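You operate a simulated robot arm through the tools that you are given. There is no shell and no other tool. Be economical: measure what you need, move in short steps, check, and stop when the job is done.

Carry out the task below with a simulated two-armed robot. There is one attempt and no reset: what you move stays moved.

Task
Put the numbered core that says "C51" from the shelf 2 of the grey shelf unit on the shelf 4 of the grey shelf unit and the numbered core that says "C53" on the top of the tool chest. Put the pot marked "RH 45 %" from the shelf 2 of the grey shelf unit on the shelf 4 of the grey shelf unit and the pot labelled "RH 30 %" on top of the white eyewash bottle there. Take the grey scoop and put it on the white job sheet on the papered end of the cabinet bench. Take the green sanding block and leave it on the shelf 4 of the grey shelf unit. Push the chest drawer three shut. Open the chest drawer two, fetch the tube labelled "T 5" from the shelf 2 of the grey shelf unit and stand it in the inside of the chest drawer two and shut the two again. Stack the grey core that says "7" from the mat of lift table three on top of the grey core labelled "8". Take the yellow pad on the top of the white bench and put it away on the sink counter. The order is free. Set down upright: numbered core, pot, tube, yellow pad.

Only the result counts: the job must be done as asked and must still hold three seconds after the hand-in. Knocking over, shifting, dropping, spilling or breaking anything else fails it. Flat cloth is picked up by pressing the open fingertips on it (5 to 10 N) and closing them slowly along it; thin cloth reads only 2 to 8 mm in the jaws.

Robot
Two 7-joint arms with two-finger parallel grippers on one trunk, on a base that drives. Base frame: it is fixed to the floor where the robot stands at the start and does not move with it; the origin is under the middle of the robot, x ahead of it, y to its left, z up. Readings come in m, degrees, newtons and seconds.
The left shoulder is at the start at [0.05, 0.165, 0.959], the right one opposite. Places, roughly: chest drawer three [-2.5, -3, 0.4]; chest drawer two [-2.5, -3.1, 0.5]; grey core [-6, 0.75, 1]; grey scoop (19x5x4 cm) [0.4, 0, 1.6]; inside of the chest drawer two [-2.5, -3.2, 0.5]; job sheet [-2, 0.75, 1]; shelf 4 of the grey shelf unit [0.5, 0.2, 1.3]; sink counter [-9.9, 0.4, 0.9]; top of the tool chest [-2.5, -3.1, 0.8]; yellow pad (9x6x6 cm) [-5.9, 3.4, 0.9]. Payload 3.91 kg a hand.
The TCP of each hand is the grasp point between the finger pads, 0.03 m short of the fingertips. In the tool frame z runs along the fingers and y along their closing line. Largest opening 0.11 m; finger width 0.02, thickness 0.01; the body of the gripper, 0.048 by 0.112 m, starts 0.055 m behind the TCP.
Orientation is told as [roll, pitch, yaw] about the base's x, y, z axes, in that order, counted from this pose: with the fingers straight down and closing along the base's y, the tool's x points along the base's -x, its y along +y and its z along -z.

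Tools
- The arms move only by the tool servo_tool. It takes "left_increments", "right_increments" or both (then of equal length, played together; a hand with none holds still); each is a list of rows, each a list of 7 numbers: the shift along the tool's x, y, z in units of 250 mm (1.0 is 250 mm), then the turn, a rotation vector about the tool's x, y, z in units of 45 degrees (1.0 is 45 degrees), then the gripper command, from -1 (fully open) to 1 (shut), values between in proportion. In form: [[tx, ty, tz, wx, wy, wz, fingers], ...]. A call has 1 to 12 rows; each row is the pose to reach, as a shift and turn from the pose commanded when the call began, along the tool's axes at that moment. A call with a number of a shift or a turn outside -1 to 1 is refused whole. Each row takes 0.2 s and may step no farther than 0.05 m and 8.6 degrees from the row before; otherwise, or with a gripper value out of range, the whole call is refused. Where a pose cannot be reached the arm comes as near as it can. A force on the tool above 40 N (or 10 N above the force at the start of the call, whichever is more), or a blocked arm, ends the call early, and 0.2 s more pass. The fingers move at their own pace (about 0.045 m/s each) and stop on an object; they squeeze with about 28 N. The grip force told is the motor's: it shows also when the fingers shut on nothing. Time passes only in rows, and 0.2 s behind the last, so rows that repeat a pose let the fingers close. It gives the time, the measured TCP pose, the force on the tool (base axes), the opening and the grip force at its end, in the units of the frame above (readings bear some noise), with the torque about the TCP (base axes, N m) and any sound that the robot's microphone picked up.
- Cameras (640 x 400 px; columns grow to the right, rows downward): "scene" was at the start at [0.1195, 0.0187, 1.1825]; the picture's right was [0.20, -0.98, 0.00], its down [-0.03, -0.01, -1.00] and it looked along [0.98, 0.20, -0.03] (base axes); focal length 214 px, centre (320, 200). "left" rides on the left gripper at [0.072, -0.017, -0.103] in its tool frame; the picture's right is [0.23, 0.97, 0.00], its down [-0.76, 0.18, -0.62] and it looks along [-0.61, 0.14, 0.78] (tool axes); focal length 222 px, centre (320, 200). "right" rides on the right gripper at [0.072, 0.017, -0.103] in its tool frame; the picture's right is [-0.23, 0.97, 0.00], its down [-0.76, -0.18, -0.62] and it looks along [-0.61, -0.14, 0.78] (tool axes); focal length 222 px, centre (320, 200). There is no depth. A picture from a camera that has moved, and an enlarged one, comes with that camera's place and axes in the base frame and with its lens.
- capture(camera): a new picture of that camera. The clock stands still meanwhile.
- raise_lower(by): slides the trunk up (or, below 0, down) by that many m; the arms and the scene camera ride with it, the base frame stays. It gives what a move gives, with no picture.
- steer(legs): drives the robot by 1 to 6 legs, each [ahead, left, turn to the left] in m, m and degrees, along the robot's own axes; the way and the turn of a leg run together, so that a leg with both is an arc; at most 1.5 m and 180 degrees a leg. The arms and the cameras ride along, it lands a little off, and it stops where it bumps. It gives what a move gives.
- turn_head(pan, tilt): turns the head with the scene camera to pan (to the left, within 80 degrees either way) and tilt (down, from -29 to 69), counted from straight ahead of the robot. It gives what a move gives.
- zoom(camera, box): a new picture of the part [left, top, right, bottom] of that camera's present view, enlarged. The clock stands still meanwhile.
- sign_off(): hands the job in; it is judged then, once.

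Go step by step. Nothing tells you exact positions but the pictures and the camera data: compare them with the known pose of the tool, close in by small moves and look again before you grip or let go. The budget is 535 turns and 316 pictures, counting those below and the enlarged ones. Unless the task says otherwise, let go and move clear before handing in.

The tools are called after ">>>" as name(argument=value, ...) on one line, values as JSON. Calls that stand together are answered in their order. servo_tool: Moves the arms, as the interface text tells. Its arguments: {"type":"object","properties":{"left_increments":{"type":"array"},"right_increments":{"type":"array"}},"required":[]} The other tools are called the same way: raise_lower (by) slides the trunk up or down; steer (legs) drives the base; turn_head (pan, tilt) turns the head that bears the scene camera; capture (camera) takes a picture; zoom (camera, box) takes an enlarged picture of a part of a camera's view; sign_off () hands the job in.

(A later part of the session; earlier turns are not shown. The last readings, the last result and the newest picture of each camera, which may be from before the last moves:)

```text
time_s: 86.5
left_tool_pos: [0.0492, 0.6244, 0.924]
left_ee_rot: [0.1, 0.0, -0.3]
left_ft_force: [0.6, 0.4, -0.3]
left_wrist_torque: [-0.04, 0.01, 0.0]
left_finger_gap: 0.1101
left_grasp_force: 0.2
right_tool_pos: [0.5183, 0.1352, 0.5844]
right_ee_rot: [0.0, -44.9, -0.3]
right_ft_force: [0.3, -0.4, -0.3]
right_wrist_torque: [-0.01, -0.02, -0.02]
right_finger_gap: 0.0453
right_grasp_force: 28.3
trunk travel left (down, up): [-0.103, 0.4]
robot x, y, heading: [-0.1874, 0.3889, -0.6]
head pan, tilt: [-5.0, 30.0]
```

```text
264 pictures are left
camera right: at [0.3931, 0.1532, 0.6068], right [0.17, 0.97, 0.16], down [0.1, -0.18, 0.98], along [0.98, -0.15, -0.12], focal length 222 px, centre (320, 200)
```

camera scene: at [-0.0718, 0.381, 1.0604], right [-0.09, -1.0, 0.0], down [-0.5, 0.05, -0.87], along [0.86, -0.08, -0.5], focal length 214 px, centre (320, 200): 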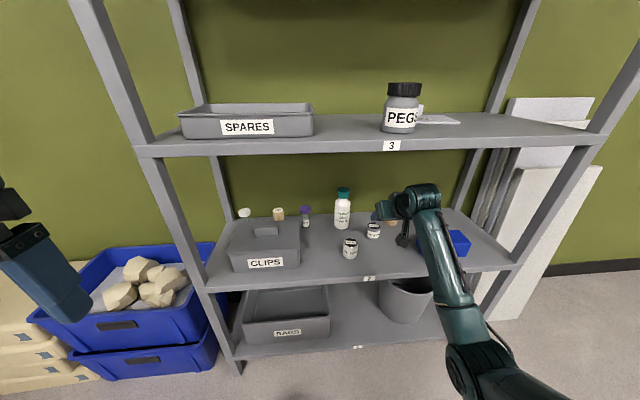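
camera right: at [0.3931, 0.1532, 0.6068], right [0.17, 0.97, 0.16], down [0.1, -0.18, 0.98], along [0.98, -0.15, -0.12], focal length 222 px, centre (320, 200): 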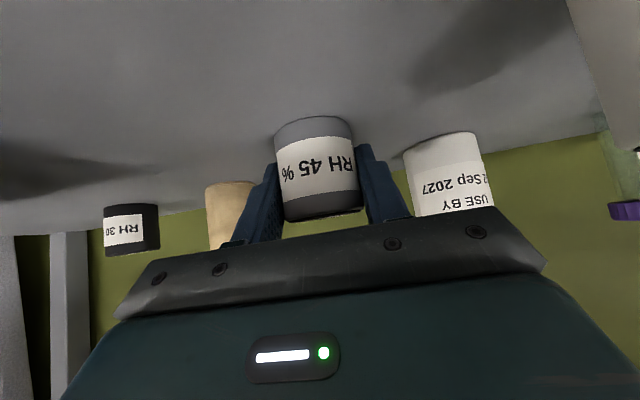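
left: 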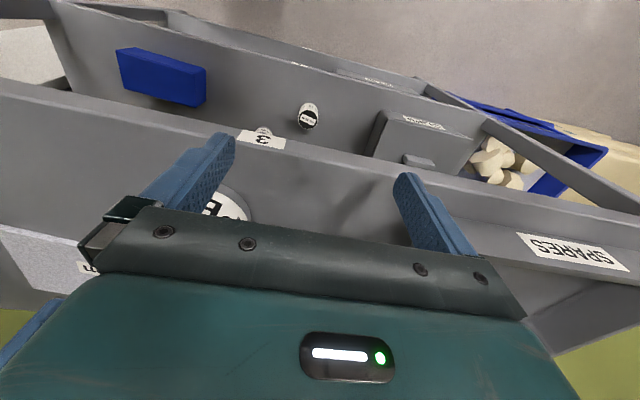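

RH 45 is gripped. I'll lift it, back out and bring it to shelf 4 height, aiming for y≈0.36 between the WATER bottle and the brush.

>>> servo_tool(right_increments=[[-0.08, 0, -0.08, 0, 0, 0, 1], [-0.16, 0, -0.16, 0, 0, 0, 1], [-0.25, 0, -0.25, 0, 0, 0, 1]])

>>> steer(legs=[[-0.35, 0, 0.4], [0, 0.225, 0]])

>>> raise_lower(by=0.4)

>>> servo_tool(right_increments=[[-0.08, 0, -0.1, 0, 0, 0, 1], [-0.16, 0, -0.2, 0, 0, 0, 1], [-0.24, 0, -0.3, 0, 0, 0, 1], [-0.32, 0, -0.4, 0, 0, 0, 1], [-0.4, 0, -0.5, 0, 0, 0, 1], [-0.48, 0, -0.6, 0, 0, 0, 1], [-0.56, 0, -0.7, 0, 0, 0, 1], [-0.64, 0, -0.8, 0, 0, 0, 1], [-0.72, 0, -0.9, 0, 0, 0, 1], [-0.8, 0, -1, 0, 0, 0, 1]])

>>> turn_head(pan=0, tilt=15)

>>> capture(camera="scene")

>>> capture(camera="right")

```text
time_s: 87.3
left_tool_pos: [0.0489, 0.6251, 0.9232]
left_ee_rot: [0.0, 0.0, -0.3]
left_ft_force: [-0.5, 0.8, -0.3]
left_wrist_torque: [0.01, 0.03, 0.0]
left_finger_gap: 0.1101
left_grasp_force: 0.1
right_tool_pos: [0.5172, 0.1348, 0.6742]
right_ee_rot: [0.0, -44.9, -0.4]
right_ft_force: [-0.3, 0.4, -0.5]
right_wrist_torque: [0.01, -0.01, 0.0]
right_finger_gap: 0.0453
right_grasp_force: 27.9
trunk travel left (down, up): [-0.103, 0.4]
robot x, y, heading: [-0.1922, 0.3871, -0.5]
head pan, tilt: [-5.0, 30.0]
```

```text
time_s: 90.9
left_tool_pos: [-0.304, 0.8519, 0.9223]
left_ee_rot: [0.2, 0.0, -0.4]
left_ft_force: [-0.2, 0.1, -0.4]
left_wrist_torque: [-0.01, 0.01, -0.03]
left_finger_gap: 0.1102
left_grasp_force: 0.0
right_tool_pos: [0.1641, 0.3606, 0.6742]
right_ee_rot: [-0.1, -44.9, -0.3]
right_ft_force: [-0.5, -0.2, -0.4]
right_wrist_torque: [-0.03, -0.05, -0.02]
right_finger_gap: 0.0451
right_grasp_force: 28.2
trunk travel left (down, up): [-0.103, 0.4]
robot x, y, heading: [-0.5491, 0.6106, -0.2]
head pan, tilt: [-5.0, 30.0]
```

```text
time_s: 94.7
left_tool_pos: [-0.3035, 0.8507, 1.3229]
left_ee_rot: [0.0, 0.0, -0.3]
left_ft_force: [0.4, -0.4, -0.7]
left_wrist_torque: [-0.02, -0.04, -0.03]
left_finger_gap: 0.11
left_grasp_force: 0.1
right_tool_pos: [0.1636, 0.3601, 1.0728]
right_ee_rot: [0.0, -44.9, -0.3]
right_ft_force: [-0.2, 0.0, -0.5]
right_wrist_torque: [0.03, 0.0, 0.0]
right_finger_gap: 0.0451
right_grasp_force: 28.0
trunk travel left (down, up): [-0.503, 0.0]
robot x, y, heading: [-0.5469, 0.614, -0.3]
head pan, tilt: [-5.0, 30.0]
```

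```text
time_s: 96.9
left_tool_pos: [-0.3055, 0.8509, 1.3234]
left_ee_rot: [0.0, -0.1, -0.4]
left_ft_force: [-0.7, 0.2, -0.4]
left_wrist_torque: [0.0, 0.03, 0.01]
left_finger_gap: 0.1098
left_grasp_force: 0.0
right_tool_pos: [0.1321, 0.362, 1.3932]
right_ee_rot: [-0.1, -44.9, -0.2]
right_ft_force: [0.0, -0.2, -0.4]
right_wrist_torque: [-0.03, 0.03, 0.0]
right_finger_gap: 0.0449
right_grasp_force: 28.3
trunk travel left (down, up): [-0.503, 0.0]
robot x, y, heading: [-0.5463, 0.6152, -0.3]
head pan, tilt: [-5.0, 30.0]
```

```text
time_s: 97.7
left_tool_pos: [-0.3049, 0.8507, 1.3227]
left_ee_rot: [0.0, -0.1, -0.4]
left_ft_force: [-0.2, -0.3, -0.5]
left_wrist_torque: [0.01, 0.0, 0.01]
left_finger_gap: 0.1098
left_grasp_force: 0.0
right_tool_pos: [0.1313, 0.3613, 1.3912]
right_ee_rot: [0.1, -45.1, -0.3]
right_ft_force: [0.5, 0.3, -0.8]
right_wrist_torque: [-0.01, 0.02, 0.01]
right_finger_gap: 0.0453
right_grasp_force: 27.4
trunk travel left (down, up): [-0.503, 0.0]
robot x, y, heading: [-0.5461, 0.614, -0.4]
head pan, tilt: [0.0, 15.0]
```

```text
263 pictures are left
camera scene: at [-0.4211, 0.6151, 1.4845], right [0.0, -1.0, 0.0], down [-0.26, 0.0, -0.97], along [0.97, 0.0, -0.26], focal length 214 px, centre (320, 200)
```

scene: 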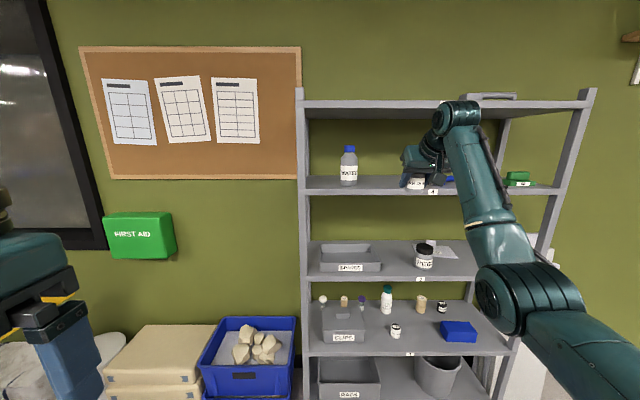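

```text
262 pictures are left
camera right: at [0.0078, 0.3796, 1.4143], right [0.17, 0.97, 0.16], down [0.1, -0.18, 0.98], along [0.98, -0.15, -0.12], focal length 222 px, centre (320, 200)
```

right: 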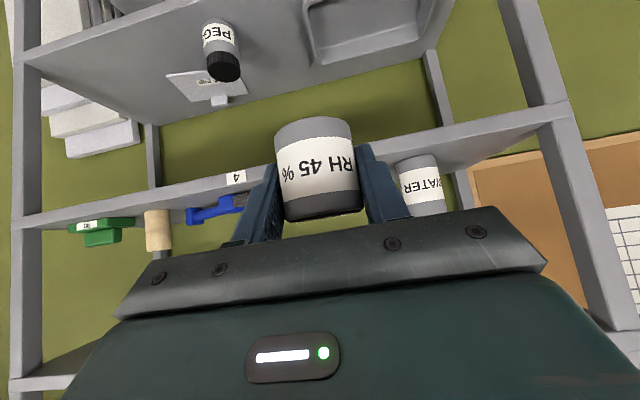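

Brush and WATER bottle are clear on either side. I'll drive ahead to x≈0.41 and check.

>>> steer(legs=[[0.28, 0, 0.3]])

>>> capture(camera="right")

>>> zoom(camera="scene", box=[320, 100, 520, 225])

```text
time_s: 99.6
left_tool_pos: [-0.0301, 0.8518, 1.3228]
left_ee_rot: [0.1, 0.0, 0.0]
left_ft_force: [-0.1, 1.3, -0.4]
left_wrist_torque: [0.03, 0.02, 0.0]
left_finger_gap: 0.1099
left_grasp_force: 0.0
right_tool_pos: [0.4102, 0.365, 1.3918]
right_ee_rot: [0.0, -44.8, 0.1]
right_ft_force: [0.1, 0.7, -0.7]
right_wrist_torque: [-0.04, 0.04, 0.01]
right_finger_gap: 0.045
right_grasp_force: 27.9
trunk travel left (down, up): [-0.503, 0.0]
robot x, y, heading: [-0.2709, 0.6137, 0.1]
head pan, tilt: [0.0, 15.0]
```

```text
261 pictures are left
camera right: at [0.2845, 0.3817, 1.4144], right [0.16, 0.97, 0.16], down [0.1, -0.18, 0.98], along [0.98, -0.14, -0.12], focal length 222 px, centre (320, 200)
```

right: 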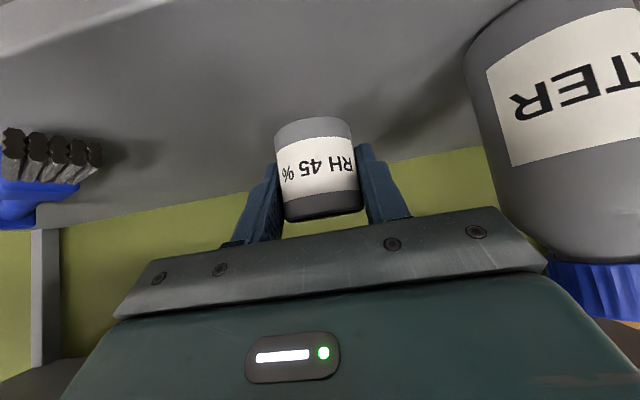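

```text
3.20 times, centred on (420, 162) of scene
camera zoom: at [-0.1454, 0.6151, 1.4845], right [0.0, -1.0, 0.0], down [-0.26, 0.0, -0.97], along [0.97, 0.0, -0.26], focal length 686 px, centre (0, 320)
```

zoom: 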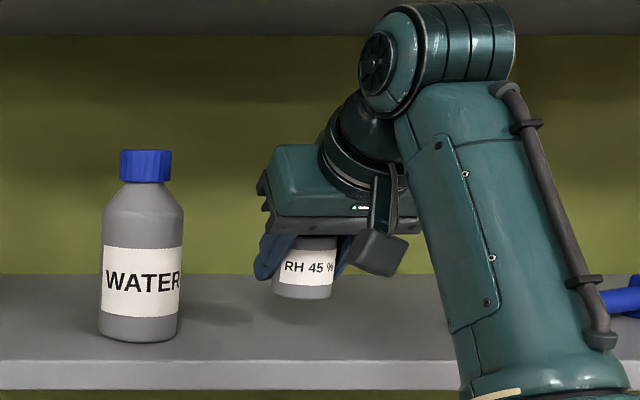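

There's clear room on both sides. I'll lower slowly to contact.

>>> servo_tool(right_increments=[[0.04, 0, 0.04, 0, 0, 0, 1], [0.08, 0, 0.08, 0, 0, 0, 1], [0.1, 0, 0.1, 0, 0, 0, 1], [0.107, 0, 0.107, 0, 0, 0, 1]])

>>> capture(camera="right")

```text
time_s: 100.6
left_tool_pos: [-0.0302, 0.8518, 1.3225]
left_ee_rot: [0.1, 0.0, 0.0]
left_ft_force: [0.5, -1.0, -0.5]
left_wrist_torque: [0.0, -0.03, 0.02]
left_finger_gap: 0.1101
left_grasp_force: 0.0
right_tool_pos: [0.4088, 0.3645, 1.3547]
right_ee_rot: [0.1, -45.0, -0.1]
right_ft_force: [-0.3, -0.1, -0.5]
right_wrist_torque: [0.0, 0.01, 0.0]
right_finger_gap: 0.045
right_grasp_force: 27.9
trunk travel left (down, up): [-0.503, 0.0]
robot x, y, heading: [-0.2715, 0.6148, 0.2]
head pan, tilt: [0.0, 15.0]
```

```text
259 pictures are left
camera right: at [0.2844, 0.3811, 1.3767], right [0.16, 0.97, 0.16], down [0.1, -0.18, 0.98], along [0.98, -0.14, -0.12], focal length 222 px, centre (320, 200)
```

right: 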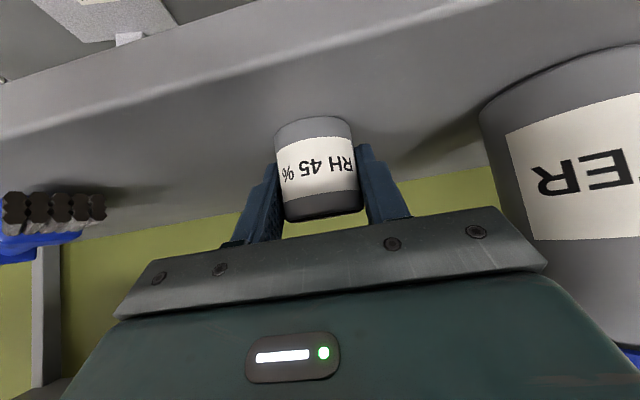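

No contact yet at 1.3547. I'll continue in 1 mm steps.

>>> servo_tool(right_increments=[[0.003, 0, 0.003, 0, 0, 0, 1], [0.006, 0, 0.006, 0, 0, 0, 1], [0.009, 0, 0.009, 0, 0, 0, 1], [0.012, 0, 0.012, 0, 0, 0, 1]])

```text
time_s: 101.6
left_tool_pos: [-0.031, 0.8533, 1.3244]
left_ee_rot: [-0.1, -0.1, 0.1]
left_ft_force: [0.2, 0.2, -0.4]
left_wrist_torque: [0.0, 0.01, 0.02]
left_finger_gap: 0.1098
left_grasp_force: 0.1
right_tool_pos: [0.4078, 0.3644, 1.3535]
right_ee_rot: [-0.1, -45.5, 0.0]
right_ft_force: [5.4, 0.0, 16.4]
right_wrist_torque: [0.04, 0.07, 0.0]
right_finger_gap: 0.0449
right_grasp_force: 27.7
trunk travel left (down, up): [-0.503, 0.0]
robot x, y, heading: [-0.2695, 0.6116, -0.2]
head pan, tilt: [0.0, 15.0]
```

Contact at about 1.3535. I'll ease off slightly, open and retreat.

>>> servo_tool(right_increments=[[-0.006, 0, -0.006, 0, 0, 0, 1], [-0.006, 0, -0.006, 0, 0, 0, 0], [-0.006, 0, -0.006, 0, 0, 0, -0.2], [-0.006, 0, -0.006, 0, 0, 0, -0.2]])

>>> servo_tool(right_increments=[[0, 0, -0.12, 0, 0, 0, -0.2], [0, 0, -0.24, 0, 0, 0, -0.2], [0, 0, -0.36, 0, 0, 0, -0.2]])

>>> capture(camera="right")

```text
time_s: 102.6
left_tool_pos: [-0.0304, 0.8511, 1.3215]
left_ee_rot: [0.1, 0.0, 0.0]
left_ft_force: [0.8, -0.6, -0.3]
left_wrist_torque: [0.01, 0.0, 0.02]
left_finger_gap: 0.1099
left_grasp_force: 0.1
right_tool_pos: [0.4091, 0.3634, 1.3509]
right_ee_rot: [-0.1, -45.0, 0.0]
right_ft_force: [-0.2, -1.2, -0.3]
right_wrist_torque: [0.02, -0.01, 0.04]
right_finger_gap: 0.0658
right_grasp_force: 0.1
trunk travel left (down, up): [-0.503, 0.0]
robot x, y, heading: [-0.2704, 0.6169, 0.0]
head pan, tilt: [0.0, 15.0]
```

```text
time_s: 103.4
left_tool_pos: [-0.0305, 0.8511, 1.3229]
left_ee_rot: [0.1, 0.0, 0.0]
left_ft_force: [-0.1, 1.0, 0.1]
left_wrist_torque: [0.0, 0.01, 0.02]
left_finger_gap: 0.1099
left_grasp_force: 0.0
right_tool_pos: [0.3438, 0.3647, 1.4164]
right_ee_rot: [-0.1, -44.9, 0.0]
right_ft_force: [1.0, 0.0, 0.2]
right_wrist_torque: [-0.05, -0.03, -0.01]
right_finger_gap: 0.0659
right_grasp_force: 0.1
trunk travel left (down, up): [-0.503, 0.0]
robot x, y, heading: [-0.2713, 0.6193, -0.0]
head pan, tilt: [0.0, 15.0]
```

```text
258 pictures are left
camera right: at [0.2197, 0.3806, 1.439], right [0.16, 0.97, 0.16], down [0.1, -0.18, 0.98], along [0.98, -0.14, -0.12], focal length 222 px, centre (320, 200)
```

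right: 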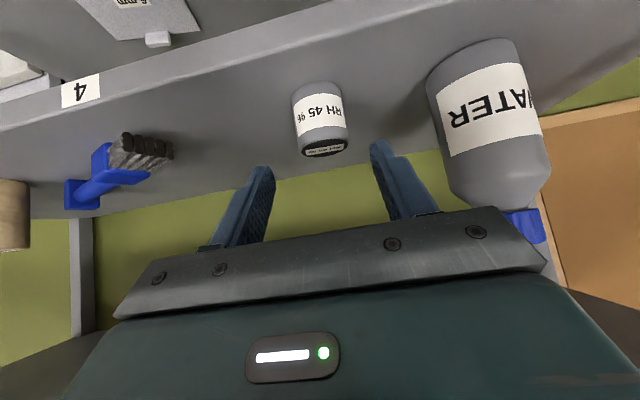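

RH 45 is done. Next is RH 30 at about (0.59, -0.085), behind the blue box. I'll approach with the tool yawed 45° from the right side so the camera and wrist clear the box, and the same pose will serve on the bottle.

>>> steer(legs=[[-0.28, 0, 0], [0, -0.61, 0]])

>>> raise_lower(by=-0.4)

>>> servo_tool(right_increments=[[0.09, 0.074, 0.109, 0, 0, 0, -0.2], [0.18, 0.148, 0.218, 0, 0, 0, -0.2], [0.27, 0.222, 0.327, 0, 0, 0, -0.2], [0.36, 0.296, 0.436, 0, 0, 0, -0.2], [0.45, 0.37, 0.545, 0, 0, 0, -0.2], [0.54, 0.444, 0.654, 0, 0, 0, -0.2], [0.63, 0.518, 0.763, 0, 0, 0, -0.2], [0.72, 0.592, 0.872, 0, 0, 0, -0.2], [0.81, 0.666, 0.98, 0, 0, 0, -0.2]])

>>> servo_tool(right_increments=[[0, 0, 0, -0.118, 0, -0.118, -0.2], [0, 0, 0, -0.236, 0, -0.236, -0.2], [0, 0, 0, -0.354, 0, -0.354, -0.2], [0, 0, 0, -0.472, 0, -0.472, -0.2], [0, 0, 0, -0.59, 0, -0.59, -0.2], [0, 0, 0, -0.707, 0, -0.707, -0.2]])

>>> servo_tool(right_increments=[[0, 0, 0, 0, -0.15, 0, -0.2]])

>>> turn_head(pan=-5, tilt=30)

>>> capture(camera="scene")

>>> capture(camera="right")

```text
time_s: 108.5
left_tool_pos: [-0.317, 0.2418, 1.3222]
left_ee_rot: [0.1, -0.1, -0.2]
left_ft_force: [1.3, -0.5, -0.2]
left_wrist_torque: [0.02, 0.01, 0.01]
left_finger_gap: 0.1103
left_grasp_force: 0.2
right_tool_pos: [0.0582, -0.246, 1.4151]
right_ee_rot: [0.1, -45.0, -0.1]
right_ft_force: [-0.1, -0.2, -0.3]
right_wrist_torque: [0.0, -0.02, -0.04]
right_finger_gap: 0.0659
right_grasp_force: 0.1
trunk travel left (down, up): [-0.503, 0.0]
robot x, y, heading: [-0.5551, 0.0066, 0.0]
head pan, tilt: [0.0, 15.0]
```

```text
time_s: 112.3
left_tool_pos: [-0.3177, 0.2431, 0.9226]
left_ee_rot: [0.1, 0.0, -0.1]
left_ft_force: [-0.2, -0.5, -1.2]
left_wrist_torque: [-0.04, -0.02, 0.02]
left_finger_gap: 0.1097
left_grasp_force: 0.1
right_tool_pos: [0.0579, -0.2472, 1.015]
right_ee_rot: [-0.1, -45.0, -0.2]
right_ft_force: [-0.9, -0.6, -0.1]
right_wrist_torque: [-0.02, 0.02, 0.01]
right_finger_gap: 0.0662
right_grasp_force: 0.1
trunk travel left (down, up): [-0.103, 0.4]
robot x, y, heading: [-0.5571, 0.002, -0.1]
head pan, tilt: [0.0, 15.0]
```

```text
time_s: 114.3
left_tool_pos: [-0.3162, 0.2422, 0.9222]
left_ee_rot: [0.2, 0.0, -0.1]
left_ft_force: [-0.1, -0.5, 0.1]
left_wrist_torque: [-0.02, -0.02, 0.0]
left_finger_gap: 0.1101
left_grasp_force: 0.0
right_tool_pos: [0.0898, -0.0795, 0.6991]
right_ee_rot: [0.1, -45.0, -0.1]
right_ft_force: [-0.3, -0.5, -0.2]
right_wrist_torque: [-0.03, -0.03, 0.01]
right_finger_gap: 0.0657
right_grasp_force: 0.1
trunk travel left (down, up): [-0.103, 0.4]
robot x, y, heading: [-0.558, 0.0063, -0.1]
head pan, tilt: [0.0, 15.0]
```

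```text
time_s: 115.7
left_tool_pos: [-0.3175, 0.242, 0.9218]
left_ee_rot: [0.1, 0.0, -0.1]
left_ft_force: [0.8, -0.3, 0.1]
left_wrist_torque: [0.02, 0.03, -0.04]
left_finger_gap: 0.1099
left_grasp_force: 0.1
right_tool_pos: [0.0882, -0.0796, 0.6999]
right_ee_rot: [0.0, -44.9, 44.9]
right_ft_force: [-1.0, 0.3, 0.6]
right_wrist_torque: [0.01, -0.01, -0.03]
right_finger_gap: 0.0659
right_grasp_force: 0.1
trunk travel left (down, up): [-0.103, 0.4]
robot x, y, heading: [-0.5575, 0.0043, -0.1]
head pan, tilt: [0.0, 15.0]
```

```text
time_s: 116.1
left_tool_pos: [-0.3175, 0.242, 0.9219]
left_ee_rot: [0.1, 0.1, -0.1]
left_ft_force: [0.1, -0.2, -0.2]
left_wrist_torque: [0.02, 0.01, 0.05]
left_finger_gap: 0.1099
left_grasp_force: 0.1
right_tool_pos: [0.0888, -0.0802, 0.7019]
right_ee_rot: [-0.1, -51.8, 45.0]
right_ft_force: [-0.6, -0.6, 1.7]
right_wrist_torque: [0.01, 0.03, 0.0]
right_finger_gap: 0.0663
right_grasp_force: 0.1
trunk travel left (down, up): [-0.103, 0.4]
robot x, y, heading: [-0.5566, 0.0077, -0.0]
head pan, tilt: [0.0, 15.0]
```

```text
time_s: 116.8
left_tool_pos: [-0.3168, 0.242, 0.9234]
left_ee_rot: [0.1, 0.0, -0.1]
left_ft_force: [0.4, 0.0, 0.0]
left_wrist_torque: [0.0, -0.03, 0.01]
left_finger_gap: 0.1101
left_grasp_force: 0.1
right_tool_pos: [0.0895, -0.0802, 0.7016]
right_ee_rot: [0.0, -51.8, 45.0]
right_ft_force: [-0.8, 0.4, -0.9]
right_wrist_torque: [-0.01, 0.0, 0.04]
right_finger_gap: 0.0661
right_grasp_force: 0.0
trunk travel left (down, up): [-0.103, 0.4]
robot x, y, heading: [-0.5563, 0.0039, 0.0]
head pan, tilt: [-5.0, 30.0]
```

```text
257 pictures are left
camera scene: at [-0.4363, -0.002, 1.0604], right [-0.09, -1.0, 0.0], down [-0.5, 0.04, -0.87], along [0.86, -0.08, -0.5], focal length 214 px, centre (320, 200)
```

scene: 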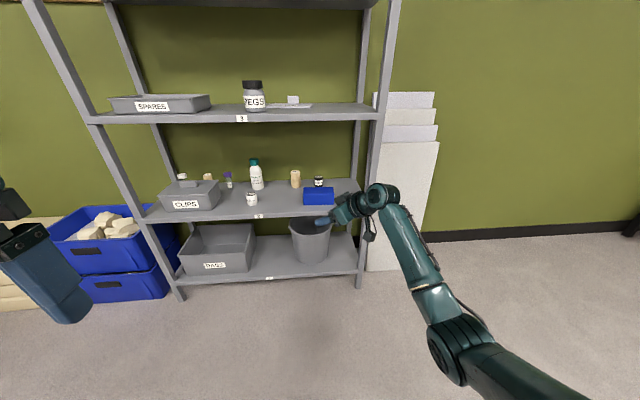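

```text
256 pictures are left
camera right: at [-0.0132, -0.1572, 0.7082], right [-0.59, 0.79, 0.18], down [0.11, -0.14, 0.98], along [0.8, 0.6, -0.01], focal length 222 px, centre (320, 200)
```

right: 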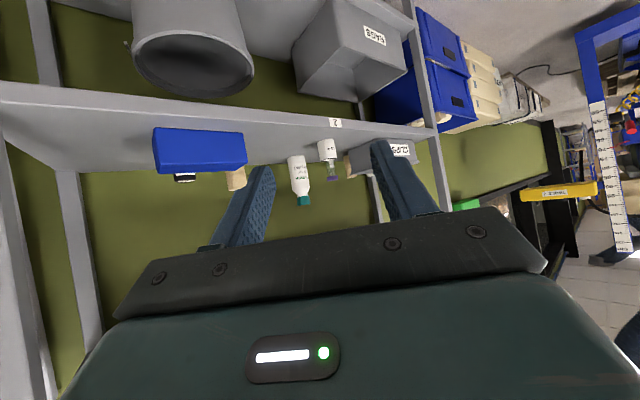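

To keep the forearm clear of the right post, I'll shift the base left 0.12 m while holding the hand's y, then drive ahead.

>>> servo_tool(right_increments=[[0.07, -0.113, -0.09, 0, 0, 0, -0.2], [0.14, -0.226, -0.18, 0, 0, 0, -0.2], [0.209, -0.339, -0.267, 0, 0, 0, -0.2]])

>>> steer(legs=[[0, 0.12, 0], [0.36, 0, 0]])

>>> capture(camera="scene")

>>> capture(camera="right")

```text
time_s: 117.7
left_tool_pos: [-0.317, 0.2422, 0.9234]
left_ee_rot: [0.2, 0.0, -0.1]
left_ft_force: [-0.4, 0.5, 0.9]
left_wrist_torque: [0.01, 0.0, 0.0]
left_finger_gap: 0.1099
left_grasp_force: 0.0
right_tool_pos: [0.0875, -0.2004, 0.6982]
right_ee_rot: [0.0, -51.8, 45.0]
right_ft_force: [0.7, 0.1, 0.5]
right_wrist_torque: [-0.01, 0.02, -0.02]
right_finger_gap: 0.066
right_grasp_force: 0.0
trunk travel left (down, up): [-0.103, 0.4]
robot x, y, heading: [-0.5584, 0.0036, -0.1]
head pan, tilt: [-5.0, 30.0]
```

```text
time_s: 120.8
left_tool_pos: [0.0394, 0.367, 0.9222]
left_ee_rot: [0.1, 0.0, 0.1]
left_ft_force: [0.3, 0.0, 0.1]
left_wrist_torque: [0.0, 0.0, -0.02]
left_finger_gap: 0.11
left_grasp_force: 0.1
right_tool_pos: [0.4449, -0.0721, 0.6977]
right_ee_rot: [0.1, -51.8, 45.1]
right_ft_force: [-1.2, -0.5, -0.3]
right_wrist_torque: [-0.03, 0.0, -0.01]
right_finger_gap: 0.066
right_grasp_force: 0.0
trunk travel left (down, up): [-0.103, 0.4]
robot x, y, heading: [-0.2022, 0.1321, 0.3]
head pan, tilt: [-5.0, 30.0]
```

```text
255 pictures are left
camera scene: at [-0.0795, 0.1223, 1.0603], right [-0.08, -1.0, 0.0], down [-0.5, 0.04, -0.87], along [0.86, -0.07, -0.5], focal length 214 px, centre (320, 200)
```

scene: 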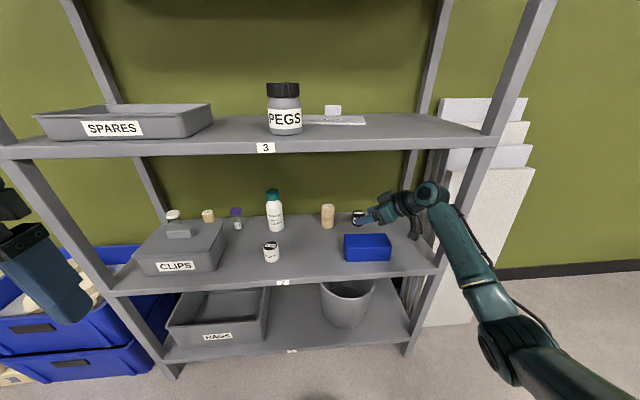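

```text
254 pictures are left
camera right: at [0.3435, -0.1501, 0.7051], right [-0.59, 0.79, 0.18], down [0.11, -0.14, 0.98], along [0.8, 0.6, -0.01], focal length 222 px, centre (320, 200)
```

right: 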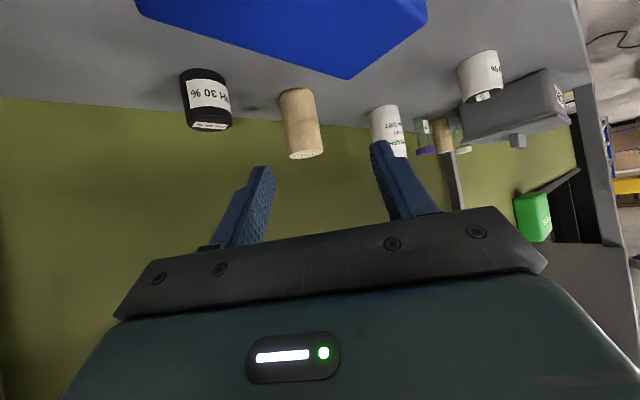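

RH 30 is at about (0.598, -0.085). I'll drive ahead 0.1 m, then hover above it and descend vertically.

>>> steer(legs=[[0.1, 0, -0.3]])

>>> capture(camera="right")

>>> capture(camera="scene")

```text
time_s: 122.0
left_tool_pos: [0.1391, 0.3656, 0.9218]
left_ee_rot: [0.2, 0.0, -0.3]
left_ft_force: [0.5, 0.2, -0.6]
left_wrist_torque: [0.03, 0.0, -0.05]
left_finger_gap: 0.1102
left_grasp_force: 0.1
right_tool_pos: [0.5431, -0.0775, 0.6974]
right_ee_rot: [0.0, -51.7, 44.7]
right_ft_force: [0.5, 1.0, 0.1]
right_wrist_torque: [-0.01, 0.01, 0.01]
right_finger_gap: 0.066
right_grasp_force: 0.0
trunk travel left (down, up): [-0.103, 0.4]
robot x, y, heading: [-0.1033, 0.1304, -0.2]
head pan, tilt: [-5.0, 30.0]
```

```text
253 pictures are left
camera right: at [0.4405, -0.1538, 0.7051], right [-0.59, 0.79, 0.18], down [0.11, -0.14, 0.98], along [0.8, 0.6, -0.01], focal length 222 px, centre (320, 200)
```

right: 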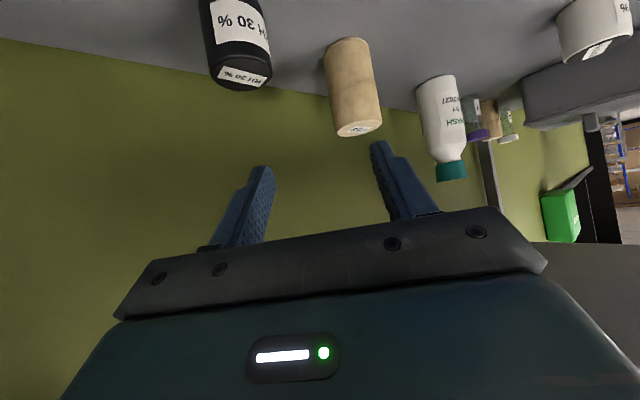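

```text
252 pictures are left
camera scene: at [0.0194, 0.1214, 1.0604], right [-0.09, -1.0, 0.0], down [-0.5, 0.05, -0.87], along [0.86, -0.08, -0.5], focal length 214 px, centre (320, 200)
```

scene: 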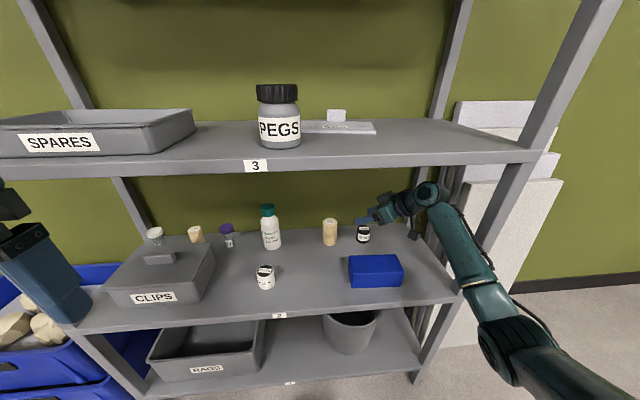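

The pot's position is confirmed at (0.597, -0.087). Moving to hover.

>>> servo_tool(right_increments=[[0.027, -0.09, 0.1, 0, 0, 0, -0.2], [0.053, -0.179, 0.204, 0, 0, 0, -0.2]])

>>> capture(camera="right")

>>> zoom(camera="scene", box=[300, 150, 500, 275])

```text
time_s: 122.6
left_tool_pos: [0.139, 0.3652, 0.9221]
left_ee_rot: [0.1, 0.0, -0.4]
left_ft_force: [-0.4, 0.2, -0.2]
left_wrist_torque: [-0.01, 0.01, 0.01]
left_finger_gap: 0.1096
left_grasp_force: 0.0
right_tool_pos: [0.5965, -0.0856, 0.6567]
right_ee_rot: [-0.1, -51.7, 44.8]
right_ft_force: [-0.8, 0.1, 0.6]
right_wrist_torque: [0.0, 0.0, 0.01]
right_finger_gap: 0.0658
right_grasp_force: 0.2
trunk travel left (down, up): [-0.103, 0.4]
robot x, y, heading: [-0.1037, 0.1309, -0.2]
head pan, tilt: [-5.0, 30.0]
```

```text
251 pictures are left
camera right: at [0.4936, -0.1615, 0.6627], right [-0.59, 0.79, 0.18], down [0.11, -0.14, 0.98], along [0.8, 0.6, -0.01], focal length 222 px, centre (320, 200)
```

right: 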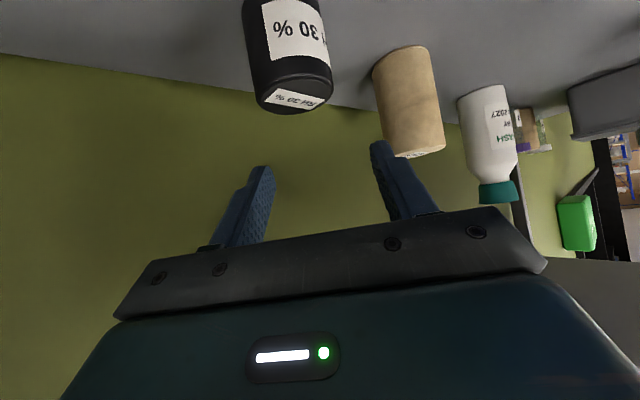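

```text
3.20 times, centred on (400, 212) of scene
camera zoom: at [0.0194, 0.1215, 1.0604], right [-0.09, -1.0, 0.0], down [-0.5, 0.05, -0.87], along [0.86, -0.08, -0.5], focal length 686 px, centre (64, 160)
```

zoom: 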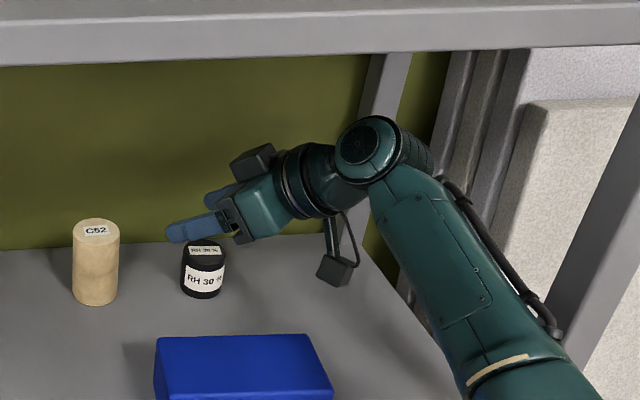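

Aligned. I'll descend vertically 65 mm and grip.

>>> servo_tool(right_increments=[[0.05, -0.008, 0.04, 0, 0, 0, -0.2], [0.1, -0.008, 0.08, 0, 0, 0, -0.2], [0.15, -0.008, 0.12, 0, 0, 0, -0.2], [0.208, -0.008, 0.165, 0, 0, 0, -0.2]])

>>> capture(camera="right")

```text
time_s: 123.6
left_tool_pos: [0.1386, 0.3658, 0.9221]
left_ee_rot: [0.0, -0.1, -0.3]
left_ft_force: [-0.1, -0.3, 0.1]
left_wrist_torque: [0.03, -0.02, 0.02]
left_finger_gap: 0.1101
left_grasp_force: 0.0
right_tool_pos: [0.5989, -0.0893, 0.5905]
right_ee_rot: [0.0, -51.7, 44.7]
right_ft_force: [-0.9, -0.1, -0.3]
right_wrist_torque: [0.03, 0.03, 0.01]
right_finger_gap: 0.0659
right_grasp_force: 0.0
trunk travel left (down, up): [-0.103, 0.4]
robot x, y, heading: [-0.101, 0.1313, -0.1]
head pan, tilt: [-5.0, 30.0]
```

```text
249 pictures are left
camera right: at [0.497, -0.1652, 0.5985], right [-0.58, 0.79, 0.18], down [0.11, -0.14, 0.98], along [0.8, 0.6, -0.01], focal length 222 px, centre (320, 200)
```

right: 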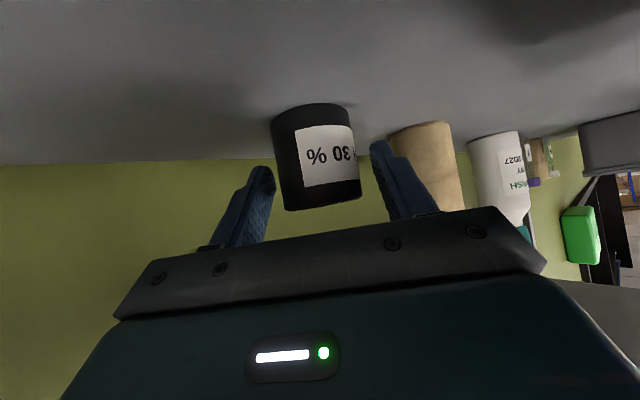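

Centred. Closing and lifting, with a look at the bottle from above after.

>>> servo_tool(right_increments=[[0, 0, 0, 0, 0, 0, 0.2], [0, 0, 0, 0, 0, 0, 1], [0, 0, 0, 0, 0, 0, 1], [0, 0, 0, 0, 0, 0, 1]])

>>> servo_tool(right_increments=[[-0.1, 0, -0.08, 0, 0, 0, 1], [-0.2, 0, -0.16, 0, 0, 0, 1], [-0.3, 0, -0.24, 0, 0, 0, 1], [-0.4, 0, -0.32, 0, 0, 0, 1], [-0.52, 0, -0.41, 0, 0, 0, 1]])

>>> capture(camera="scene")

>>> capture(camera="right")

```text
time_s: 124.6
left_tool_pos: [0.1395, 0.3657, 0.923]
left_ee_rot: [0.2, 0.0, -0.4]
left_ft_force: [0.1, 1.2, -0.7]
left_wrist_torque: [-0.01, 0.02, -0.01]
left_finger_gap: 0.1101
left_grasp_force: 0.1
right_tool_pos: [0.5986, -0.0886, 0.591]
right_ee_rot: [0.0, -51.7, 44.7]
right_ft_force: [0.6, -0.4, -0.3]
right_wrist_torque: [0.03, 0.01, -0.03]
right_finger_gap: 0.0451
right_grasp_force: 28.3
trunk travel left (down, up): [-0.103, 0.4]
robot x, y, heading: [-0.0992, 0.127, -0.1]
head pan, tilt: [-5.0, 30.0]
```

```text
time_s: 125.8
left_tool_pos: [0.1392, 0.3665, 0.9228]
left_ee_rot: [0.1, 0.0, -0.3]
left_ft_force: [0.4, 0.4, 0.1]
left_wrist_torque: [0.01, -0.01, -0.03]
left_finger_gap: 0.11
left_grasp_force: 0.1
right_tool_pos: [0.5981, -0.0848, 0.7555]
right_ee_rot: [-0.1, -51.7, 44.7]
right_ft_force: [0.5, 0.3, 0.1]
right_wrist_torque: [-0.02, -0.02, -0.01]
right_finger_gap: 0.0452
right_grasp_force: 27.9
trunk travel left (down, up): [-0.103, 0.4]
robot x, y, heading: [-0.097, 0.1291, -0.3]
head pan, tilt: [-5.0, 30.0]
```

```text
248 pictures are left
camera scene: at [0.0195, 0.1214, 1.0603], right [-0.09, -1.0, 0.0], down [-0.5, 0.05, -0.87], along [0.86, -0.08, -0.5], focal length 214 px, centre (320, 200)
```

scene: 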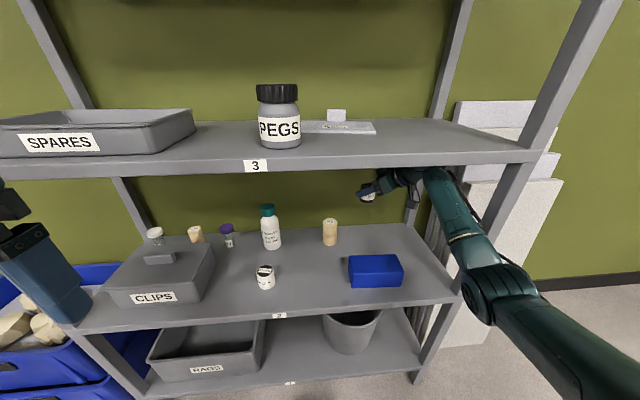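

```text
247 pictures are left
camera right: at [0.4961, -0.1613, 0.7637], right [-0.59, 0.79, 0.18], down [0.11, -0.14, 0.98], along [0.8, 0.6, -0.01], focal length 222 px, centre (320, 200)
```

right: 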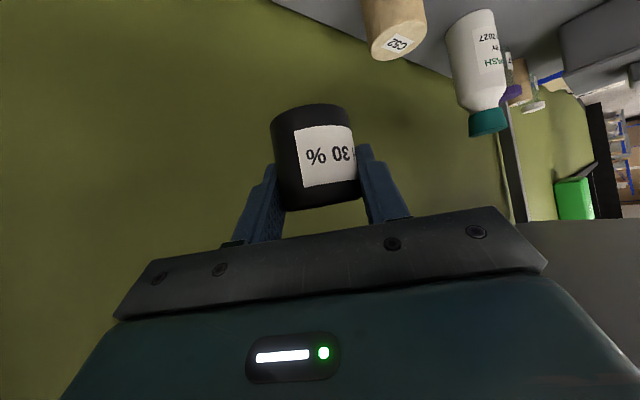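

RH 30 is in hand. I'll zoom the scene on the bottle to locate its cap.

>>> zoom(camera="scene", box=[230, 190, 310, 260])

>>> zoom(camera="right", box=[430, 0, 550, 150])

```text
5.71 times, centred on (270, 225) of scene
camera zoom: at [0.0195, 0.1214, 1.0603], right [-0.09, -1.0, 0.0], down [-0.5, 0.05, -0.87], along [0.86, -0.08, -0.5], focal length 1226 px, centre (606, 57)
```

zoom: 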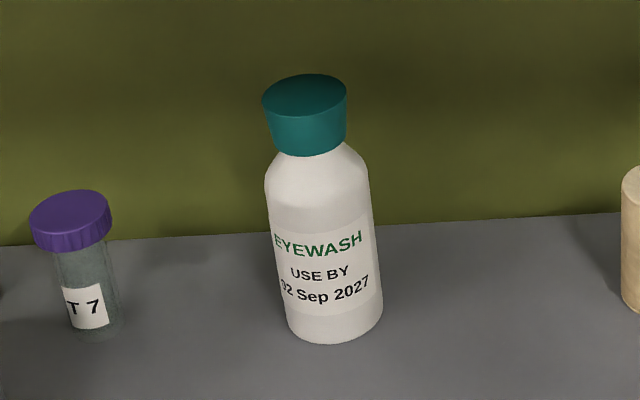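

```text
2.67 times, centred on (490, 75) of right
camera zoom: at [0.4961, -0.1613, 0.7637], right [-0.59, 0.79, 0.18], down [0.11, -0.14, 0.98], along [0.8, 0.6, -0.01], focal length 592 px, centre (-133, 533)
```

zoom: 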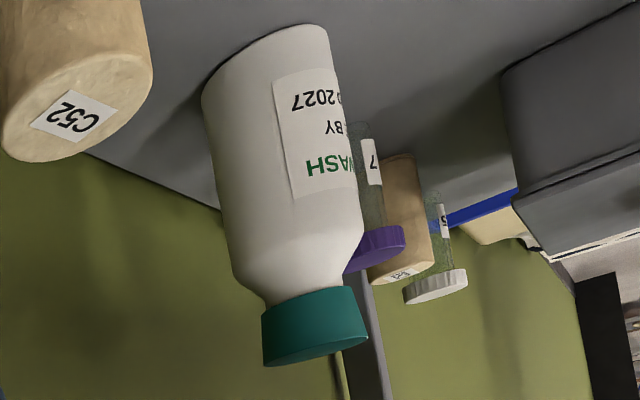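

The cap top is at about (0.600, 0.234, 0.711). I'll raise to z≈0.768, slide the base left about 0.3 m, then fine-tune.

>>> servo_tool(right_increments=[[-0.038, 0, -0.03, 0, 0, 0, 1]])

>>> steer(legs=[[0, 0.3, 0]])

>>> capture(camera="scene")

>>> capture(camera="right")

```text
time_s: 126.2
left_tool_pos: [0.1389, 0.3655, 0.9232]
left_ee_rot: [0.2, 0.0, -0.4]
left_ft_force: [-0.5, -0.1, 0.4]
left_wrist_torque: [-0.01, 0.06, -0.02]
left_finger_gap: 0.1101
left_grasp_force: 0.0
right_tool_pos: [0.5985, -0.0867, 0.769]
right_ee_rot: [0.0, -51.7, 44.7]
right_ft_force: [-1.1, -0.4, 0.3]
right_wrist_torque: [-0.01, 0.0, 0.03]
right_finger_gap: 0.045
right_grasp_force: 28.0
trunk travel left (down, up): [-0.103, 0.4]
robot x, y, heading: [-0.0988, 0.1293, -0.3]
head pan, tilt: [-5.0, 30.0]
```

```text
time_s: 128.2
left_tool_pos: [0.1398, 0.6585, 0.9233]
left_ee_rot: [0.2, 0.0, -0.2]
left_ft_force: [-0.2, 0.2, 0.1]
left_wrist_torque: [0.0, 0.01, 0.03]
left_finger_gap: 0.11
left_grasp_force: 0.0
right_tool_pos: [0.6, 0.2077, 0.7692]
right_ee_rot: [0.0, -51.6, 44.7]
right_ft_force: [-0.1, -0.1, -0.3]
right_wrist_torque: [-0.03, 0.02, -0.03]
right_finger_gap: 0.045
right_grasp_force: 28.2
trunk travel left (down, up): [-0.103, 0.4]
robot x, y, heading: [-0.0995, 0.4218, -0.3]
head pan, tilt: [-5.0, 30.0]
```

```text
244 pictures are left
camera scene: at [0.0203, 0.4141, 1.0603], right [-0.09, -1.0, 0.0], down [-0.5, 0.04, -0.87], along [0.86, -0.08, -0.5], focal length 214 px, centre (320, 200)
```

scene: 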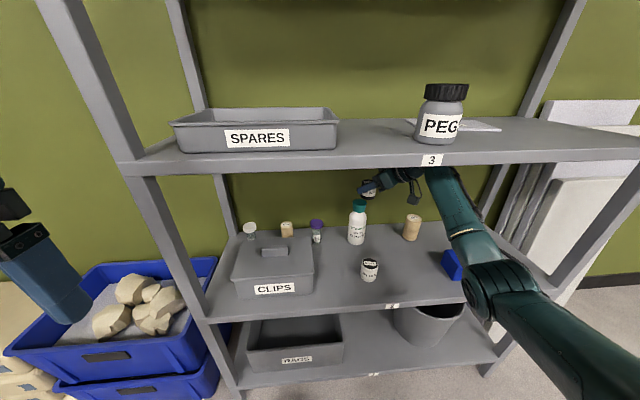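

```text
243 pictures are left
camera right: at [0.4982, 0.1309, 0.7761], right [-0.59, 0.79, 0.18], down [0.11, -0.14, 0.98], along [0.8, 0.6, -0.01], focal length 222 px, centre (320, 200)
```

right: 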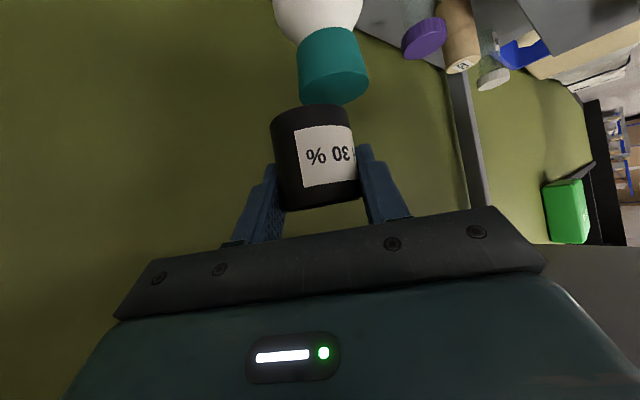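

I'll zoom to compare the pot and cap positions.

>>> zoom(camera="scene", box=[320, 160, 440, 250])

```text
4.44 times, centred on (380, 205) of scene
camera zoom: at [0.0203, 0.4141, 1.0603], right [-0.09, -1.0, 0.0], down [-0.5, 0.04, -0.87], along [0.86, -0.08, -0.5], focal length 953 px, centre (53, 178)
```

zoom: 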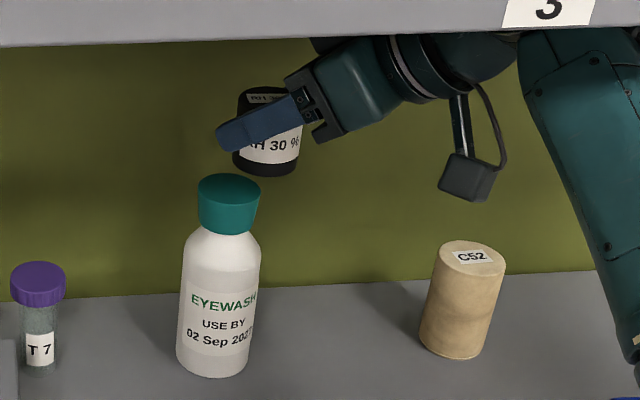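

The cap sits about 22 mm left of the pot. I'll apply that correction at the current height and recheck.

>>> servo_tool(right_increments=[[-0.035, 0.068, 0.044, 0, 0, 0, 1]])

>>> zoom(camera="scene", box=[320, 160, 440, 250])

>>> capture(camera="right")

```text
time_s: 128.6
left_tool_pos: [0.1386, 0.6586, 0.9224]
left_ee_rot: [0.1, 0.1, -0.2]
left_ft_force: [0.8, -0.3, -0.2]
left_wrist_torque: [0.02, -0.02, -0.01]
left_finger_gap: 0.11
left_grasp_force: 0.0
right_tool_pos: [0.5978, 0.2307, 0.7679]
right_ee_rot: [0.1, -51.7, 44.9]
right_ft_force: [-0.5, 0.4, -0.5]
right_wrist_torque: [-0.02, 0.03, 0.0]
right_finger_gap: 0.0451
right_grasp_force: 27.7
trunk travel left (down, up): [-0.103, 0.4]
robot x, y, heading: [-0.1011, 0.4181, -0.1]
head pan, tilt: [-5.0, 30.0]
```

```text
4.44 times, centred on (380, 205) of scene
camera zoom: at [0.0203, 0.4141, 1.0603], right [-0.09, -1.0, 0.0], down [-0.5, 0.04, -0.87], along [0.86, -0.08, -0.5], focal length 953 px, centre (53, 178)
```

zoom: 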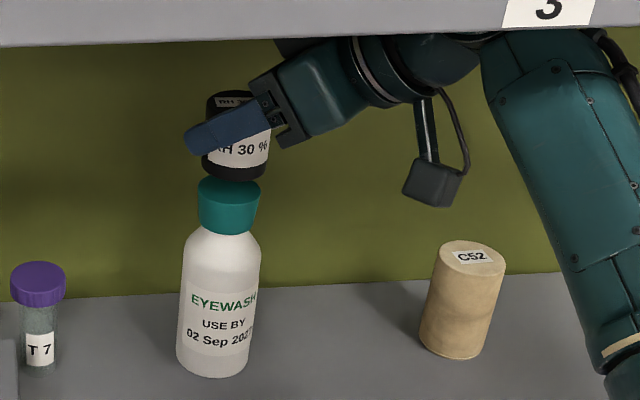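

```text
240 pictures are left
camera right: at [0.4957, 0.1539, 0.7753], right [-0.59, 0.79, 0.18], down [0.11, -0.14, 0.98], along [0.8, 0.6, -0.01], focal length 222 px, centre (320, 200)
```

right: 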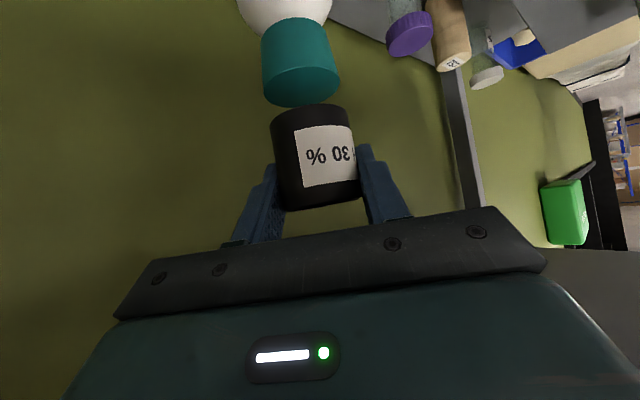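

Alignment is within a few mm. I'll apply a small trim and lower gently.

>>> servo_tool(right_increments=[[-0.009, 0.003, 0.011, 0, 0, 0, 1], [0.01, 0.003, 0.026, 0, 0, 0, 1], [0.022, 0.003, 0.035, 0, 0, 0, 1], [0.029, 0.003, 0.041, 0, 0, 0, 1]])

>>> zoom(camera="scene", box=[320, 160, 440, 250])

>>> zoom(camera="right", box=[200, 0, 440, 220])

```text
time_s: 129.6
left_tool_pos: [0.1399, 0.657, 0.9229]
left_ee_rot: [0.2, 0.0, -0.1]
left_ft_force: [0.0, 0.4, 0.1]
left_wrist_torque: [0.03, -0.01, 0.01]
left_finger_gap: 0.1101
left_grasp_force: 0.0
right_tool_pos: [0.599, 0.2321, 0.7548]
right_ee_rot: [0.0, -51.7, 44.9]
right_ft_force: [-0.1, 0.2, -0.7]
right_wrist_torque: [-0.01, -0.02, -0.04]
right_finger_gap: 0.045
right_grasp_force: 28.5
trunk travel left (down, up): [-0.103, 0.4]
robot x, y, heading: [-0.1008, 0.4211, -0.1]
head pan, tilt: [-5.0, 30.0]
```

```text
4.44 times, centred on (380, 205) of scene
camera zoom: at [0.0203, 0.4141, 1.0603], right [-0.09, -1.0, 0.0], down [-0.5, 0.04, -0.87], along [0.86, -0.08, -0.5], focal length 953 px, centre (53, 178)
```

zoom: 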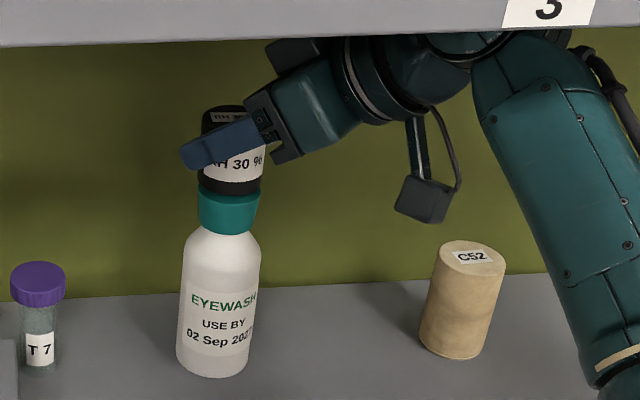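

```text
1.82 times, centred on (320, 110) of right
camera zoom: at [0.4975, 0.1556, 0.763], right [-0.59, 0.79, 0.18], down [0.11, -0.14, 0.98], along [0.8, 0.6, -0.01], focal length 404 px, centre (320, 364)
```

zoom: 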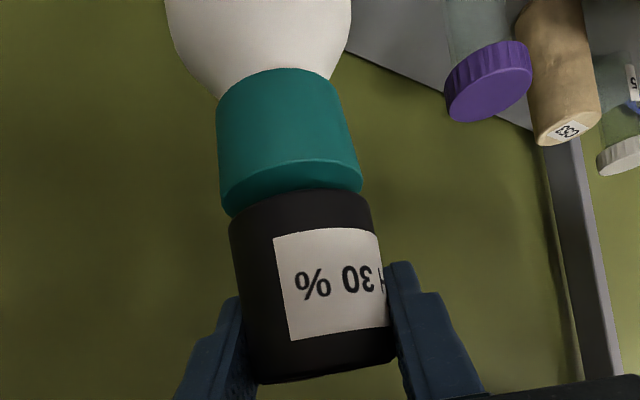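

The pot is centred on the cap. I'll lower in 1 mm steps to contact.

>>> servo_tool(right_increments=[[0.003, -0.002, 0.0025, 0, 0, 0, 1], [0.006, -0.002, 0.005, 0, 0, 0, 1], [0.009, -0.002, 0.0075, 0, 0, 0, 1]])

```text
time_s: 130.4
left_tool_pos: [0.1396, 0.66, 0.9232]
left_ee_rot: [0.1, 0.0, -0.2]
left_ft_force: [-0.7, 1.2, -0.2]
left_wrist_torque: [0.01, 0.02, 0.0]
left_finger_gap: 0.1099
left_grasp_force: 0.0
right_tool_pos: [0.6015, 0.2314, 0.7536]
right_ee_rot: [0.0, -51.7, 44.7]
right_ft_force: [0.4, 0.3, -0.6]
right_wrist_torque: [-0.04, -0.02, -0.02]
right_finger_gap: 0.0453
right_grasp_force: 28.2
trunk travel left (down, up): [-0.103, 0.4]
robot x, y, heading: [-0.0995, 0.4233, 0.0]
head pan, tilt: [-5.0, 30.0]
```

>>> servo_tool(right_increments=[[0.003, 0, 0.0025, 0, 0, 0, 1], [0.006, 0, 0.005, 0, 0, 0, 1], [0.009, 0, 0.0075, 0, 0, 0, 1]])

>>> zoom(camera="scene", box=[320, 160, 440, 250])

```text
time_s: 131.2
left_tool_pos: [0.1404, 0.6586, 0.9232]
left_ee_rot: [0.0, -0.1, -0.1]
left_ft_force: [-0.5, -0.7, 0.4]
left_wrist_torque: [0.02, 0.02, 0.02]
left_finger_gap: 0.1099
left_grasp_force: 0.1
right_tool_pos: [0.601, 0.2319, 0.7518]
right_ee_rot: [-0.1, -51.7, 44.7]
right_ft_force: [-0.4, 0.2, -1.0]
right_wrist_torque: [0.0, 0.01, 0.04]
right_finger_gap: 0.0454
right_grasp_force: 28.5
trunk travel left (down, up): [-0.103, 0.4]
robot x, y, heading: [-0.0981, 0.4215, 0.1]
head pan, tilt: [-5.0, 30.0]
```

```text
4.44 times, centred on (380, 205) of scene
camera zoom: at [0.0203, 0.4141, 1.0603], right [-0.09, -1.0, 0.0], down [-0.5, 0.04, -0.87], along [0.86, -0.08, -0.5], focal length 953 px, centre (53, 178)
```

zoom: 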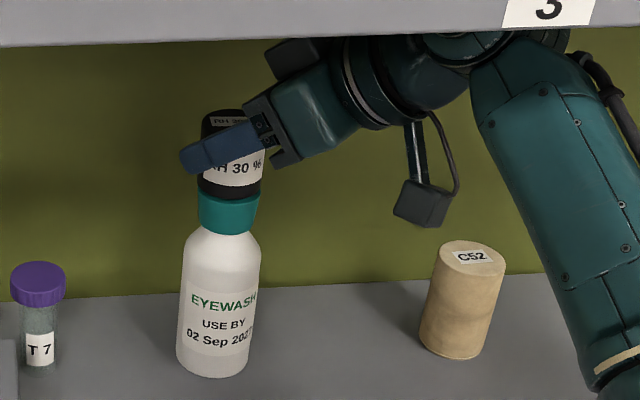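

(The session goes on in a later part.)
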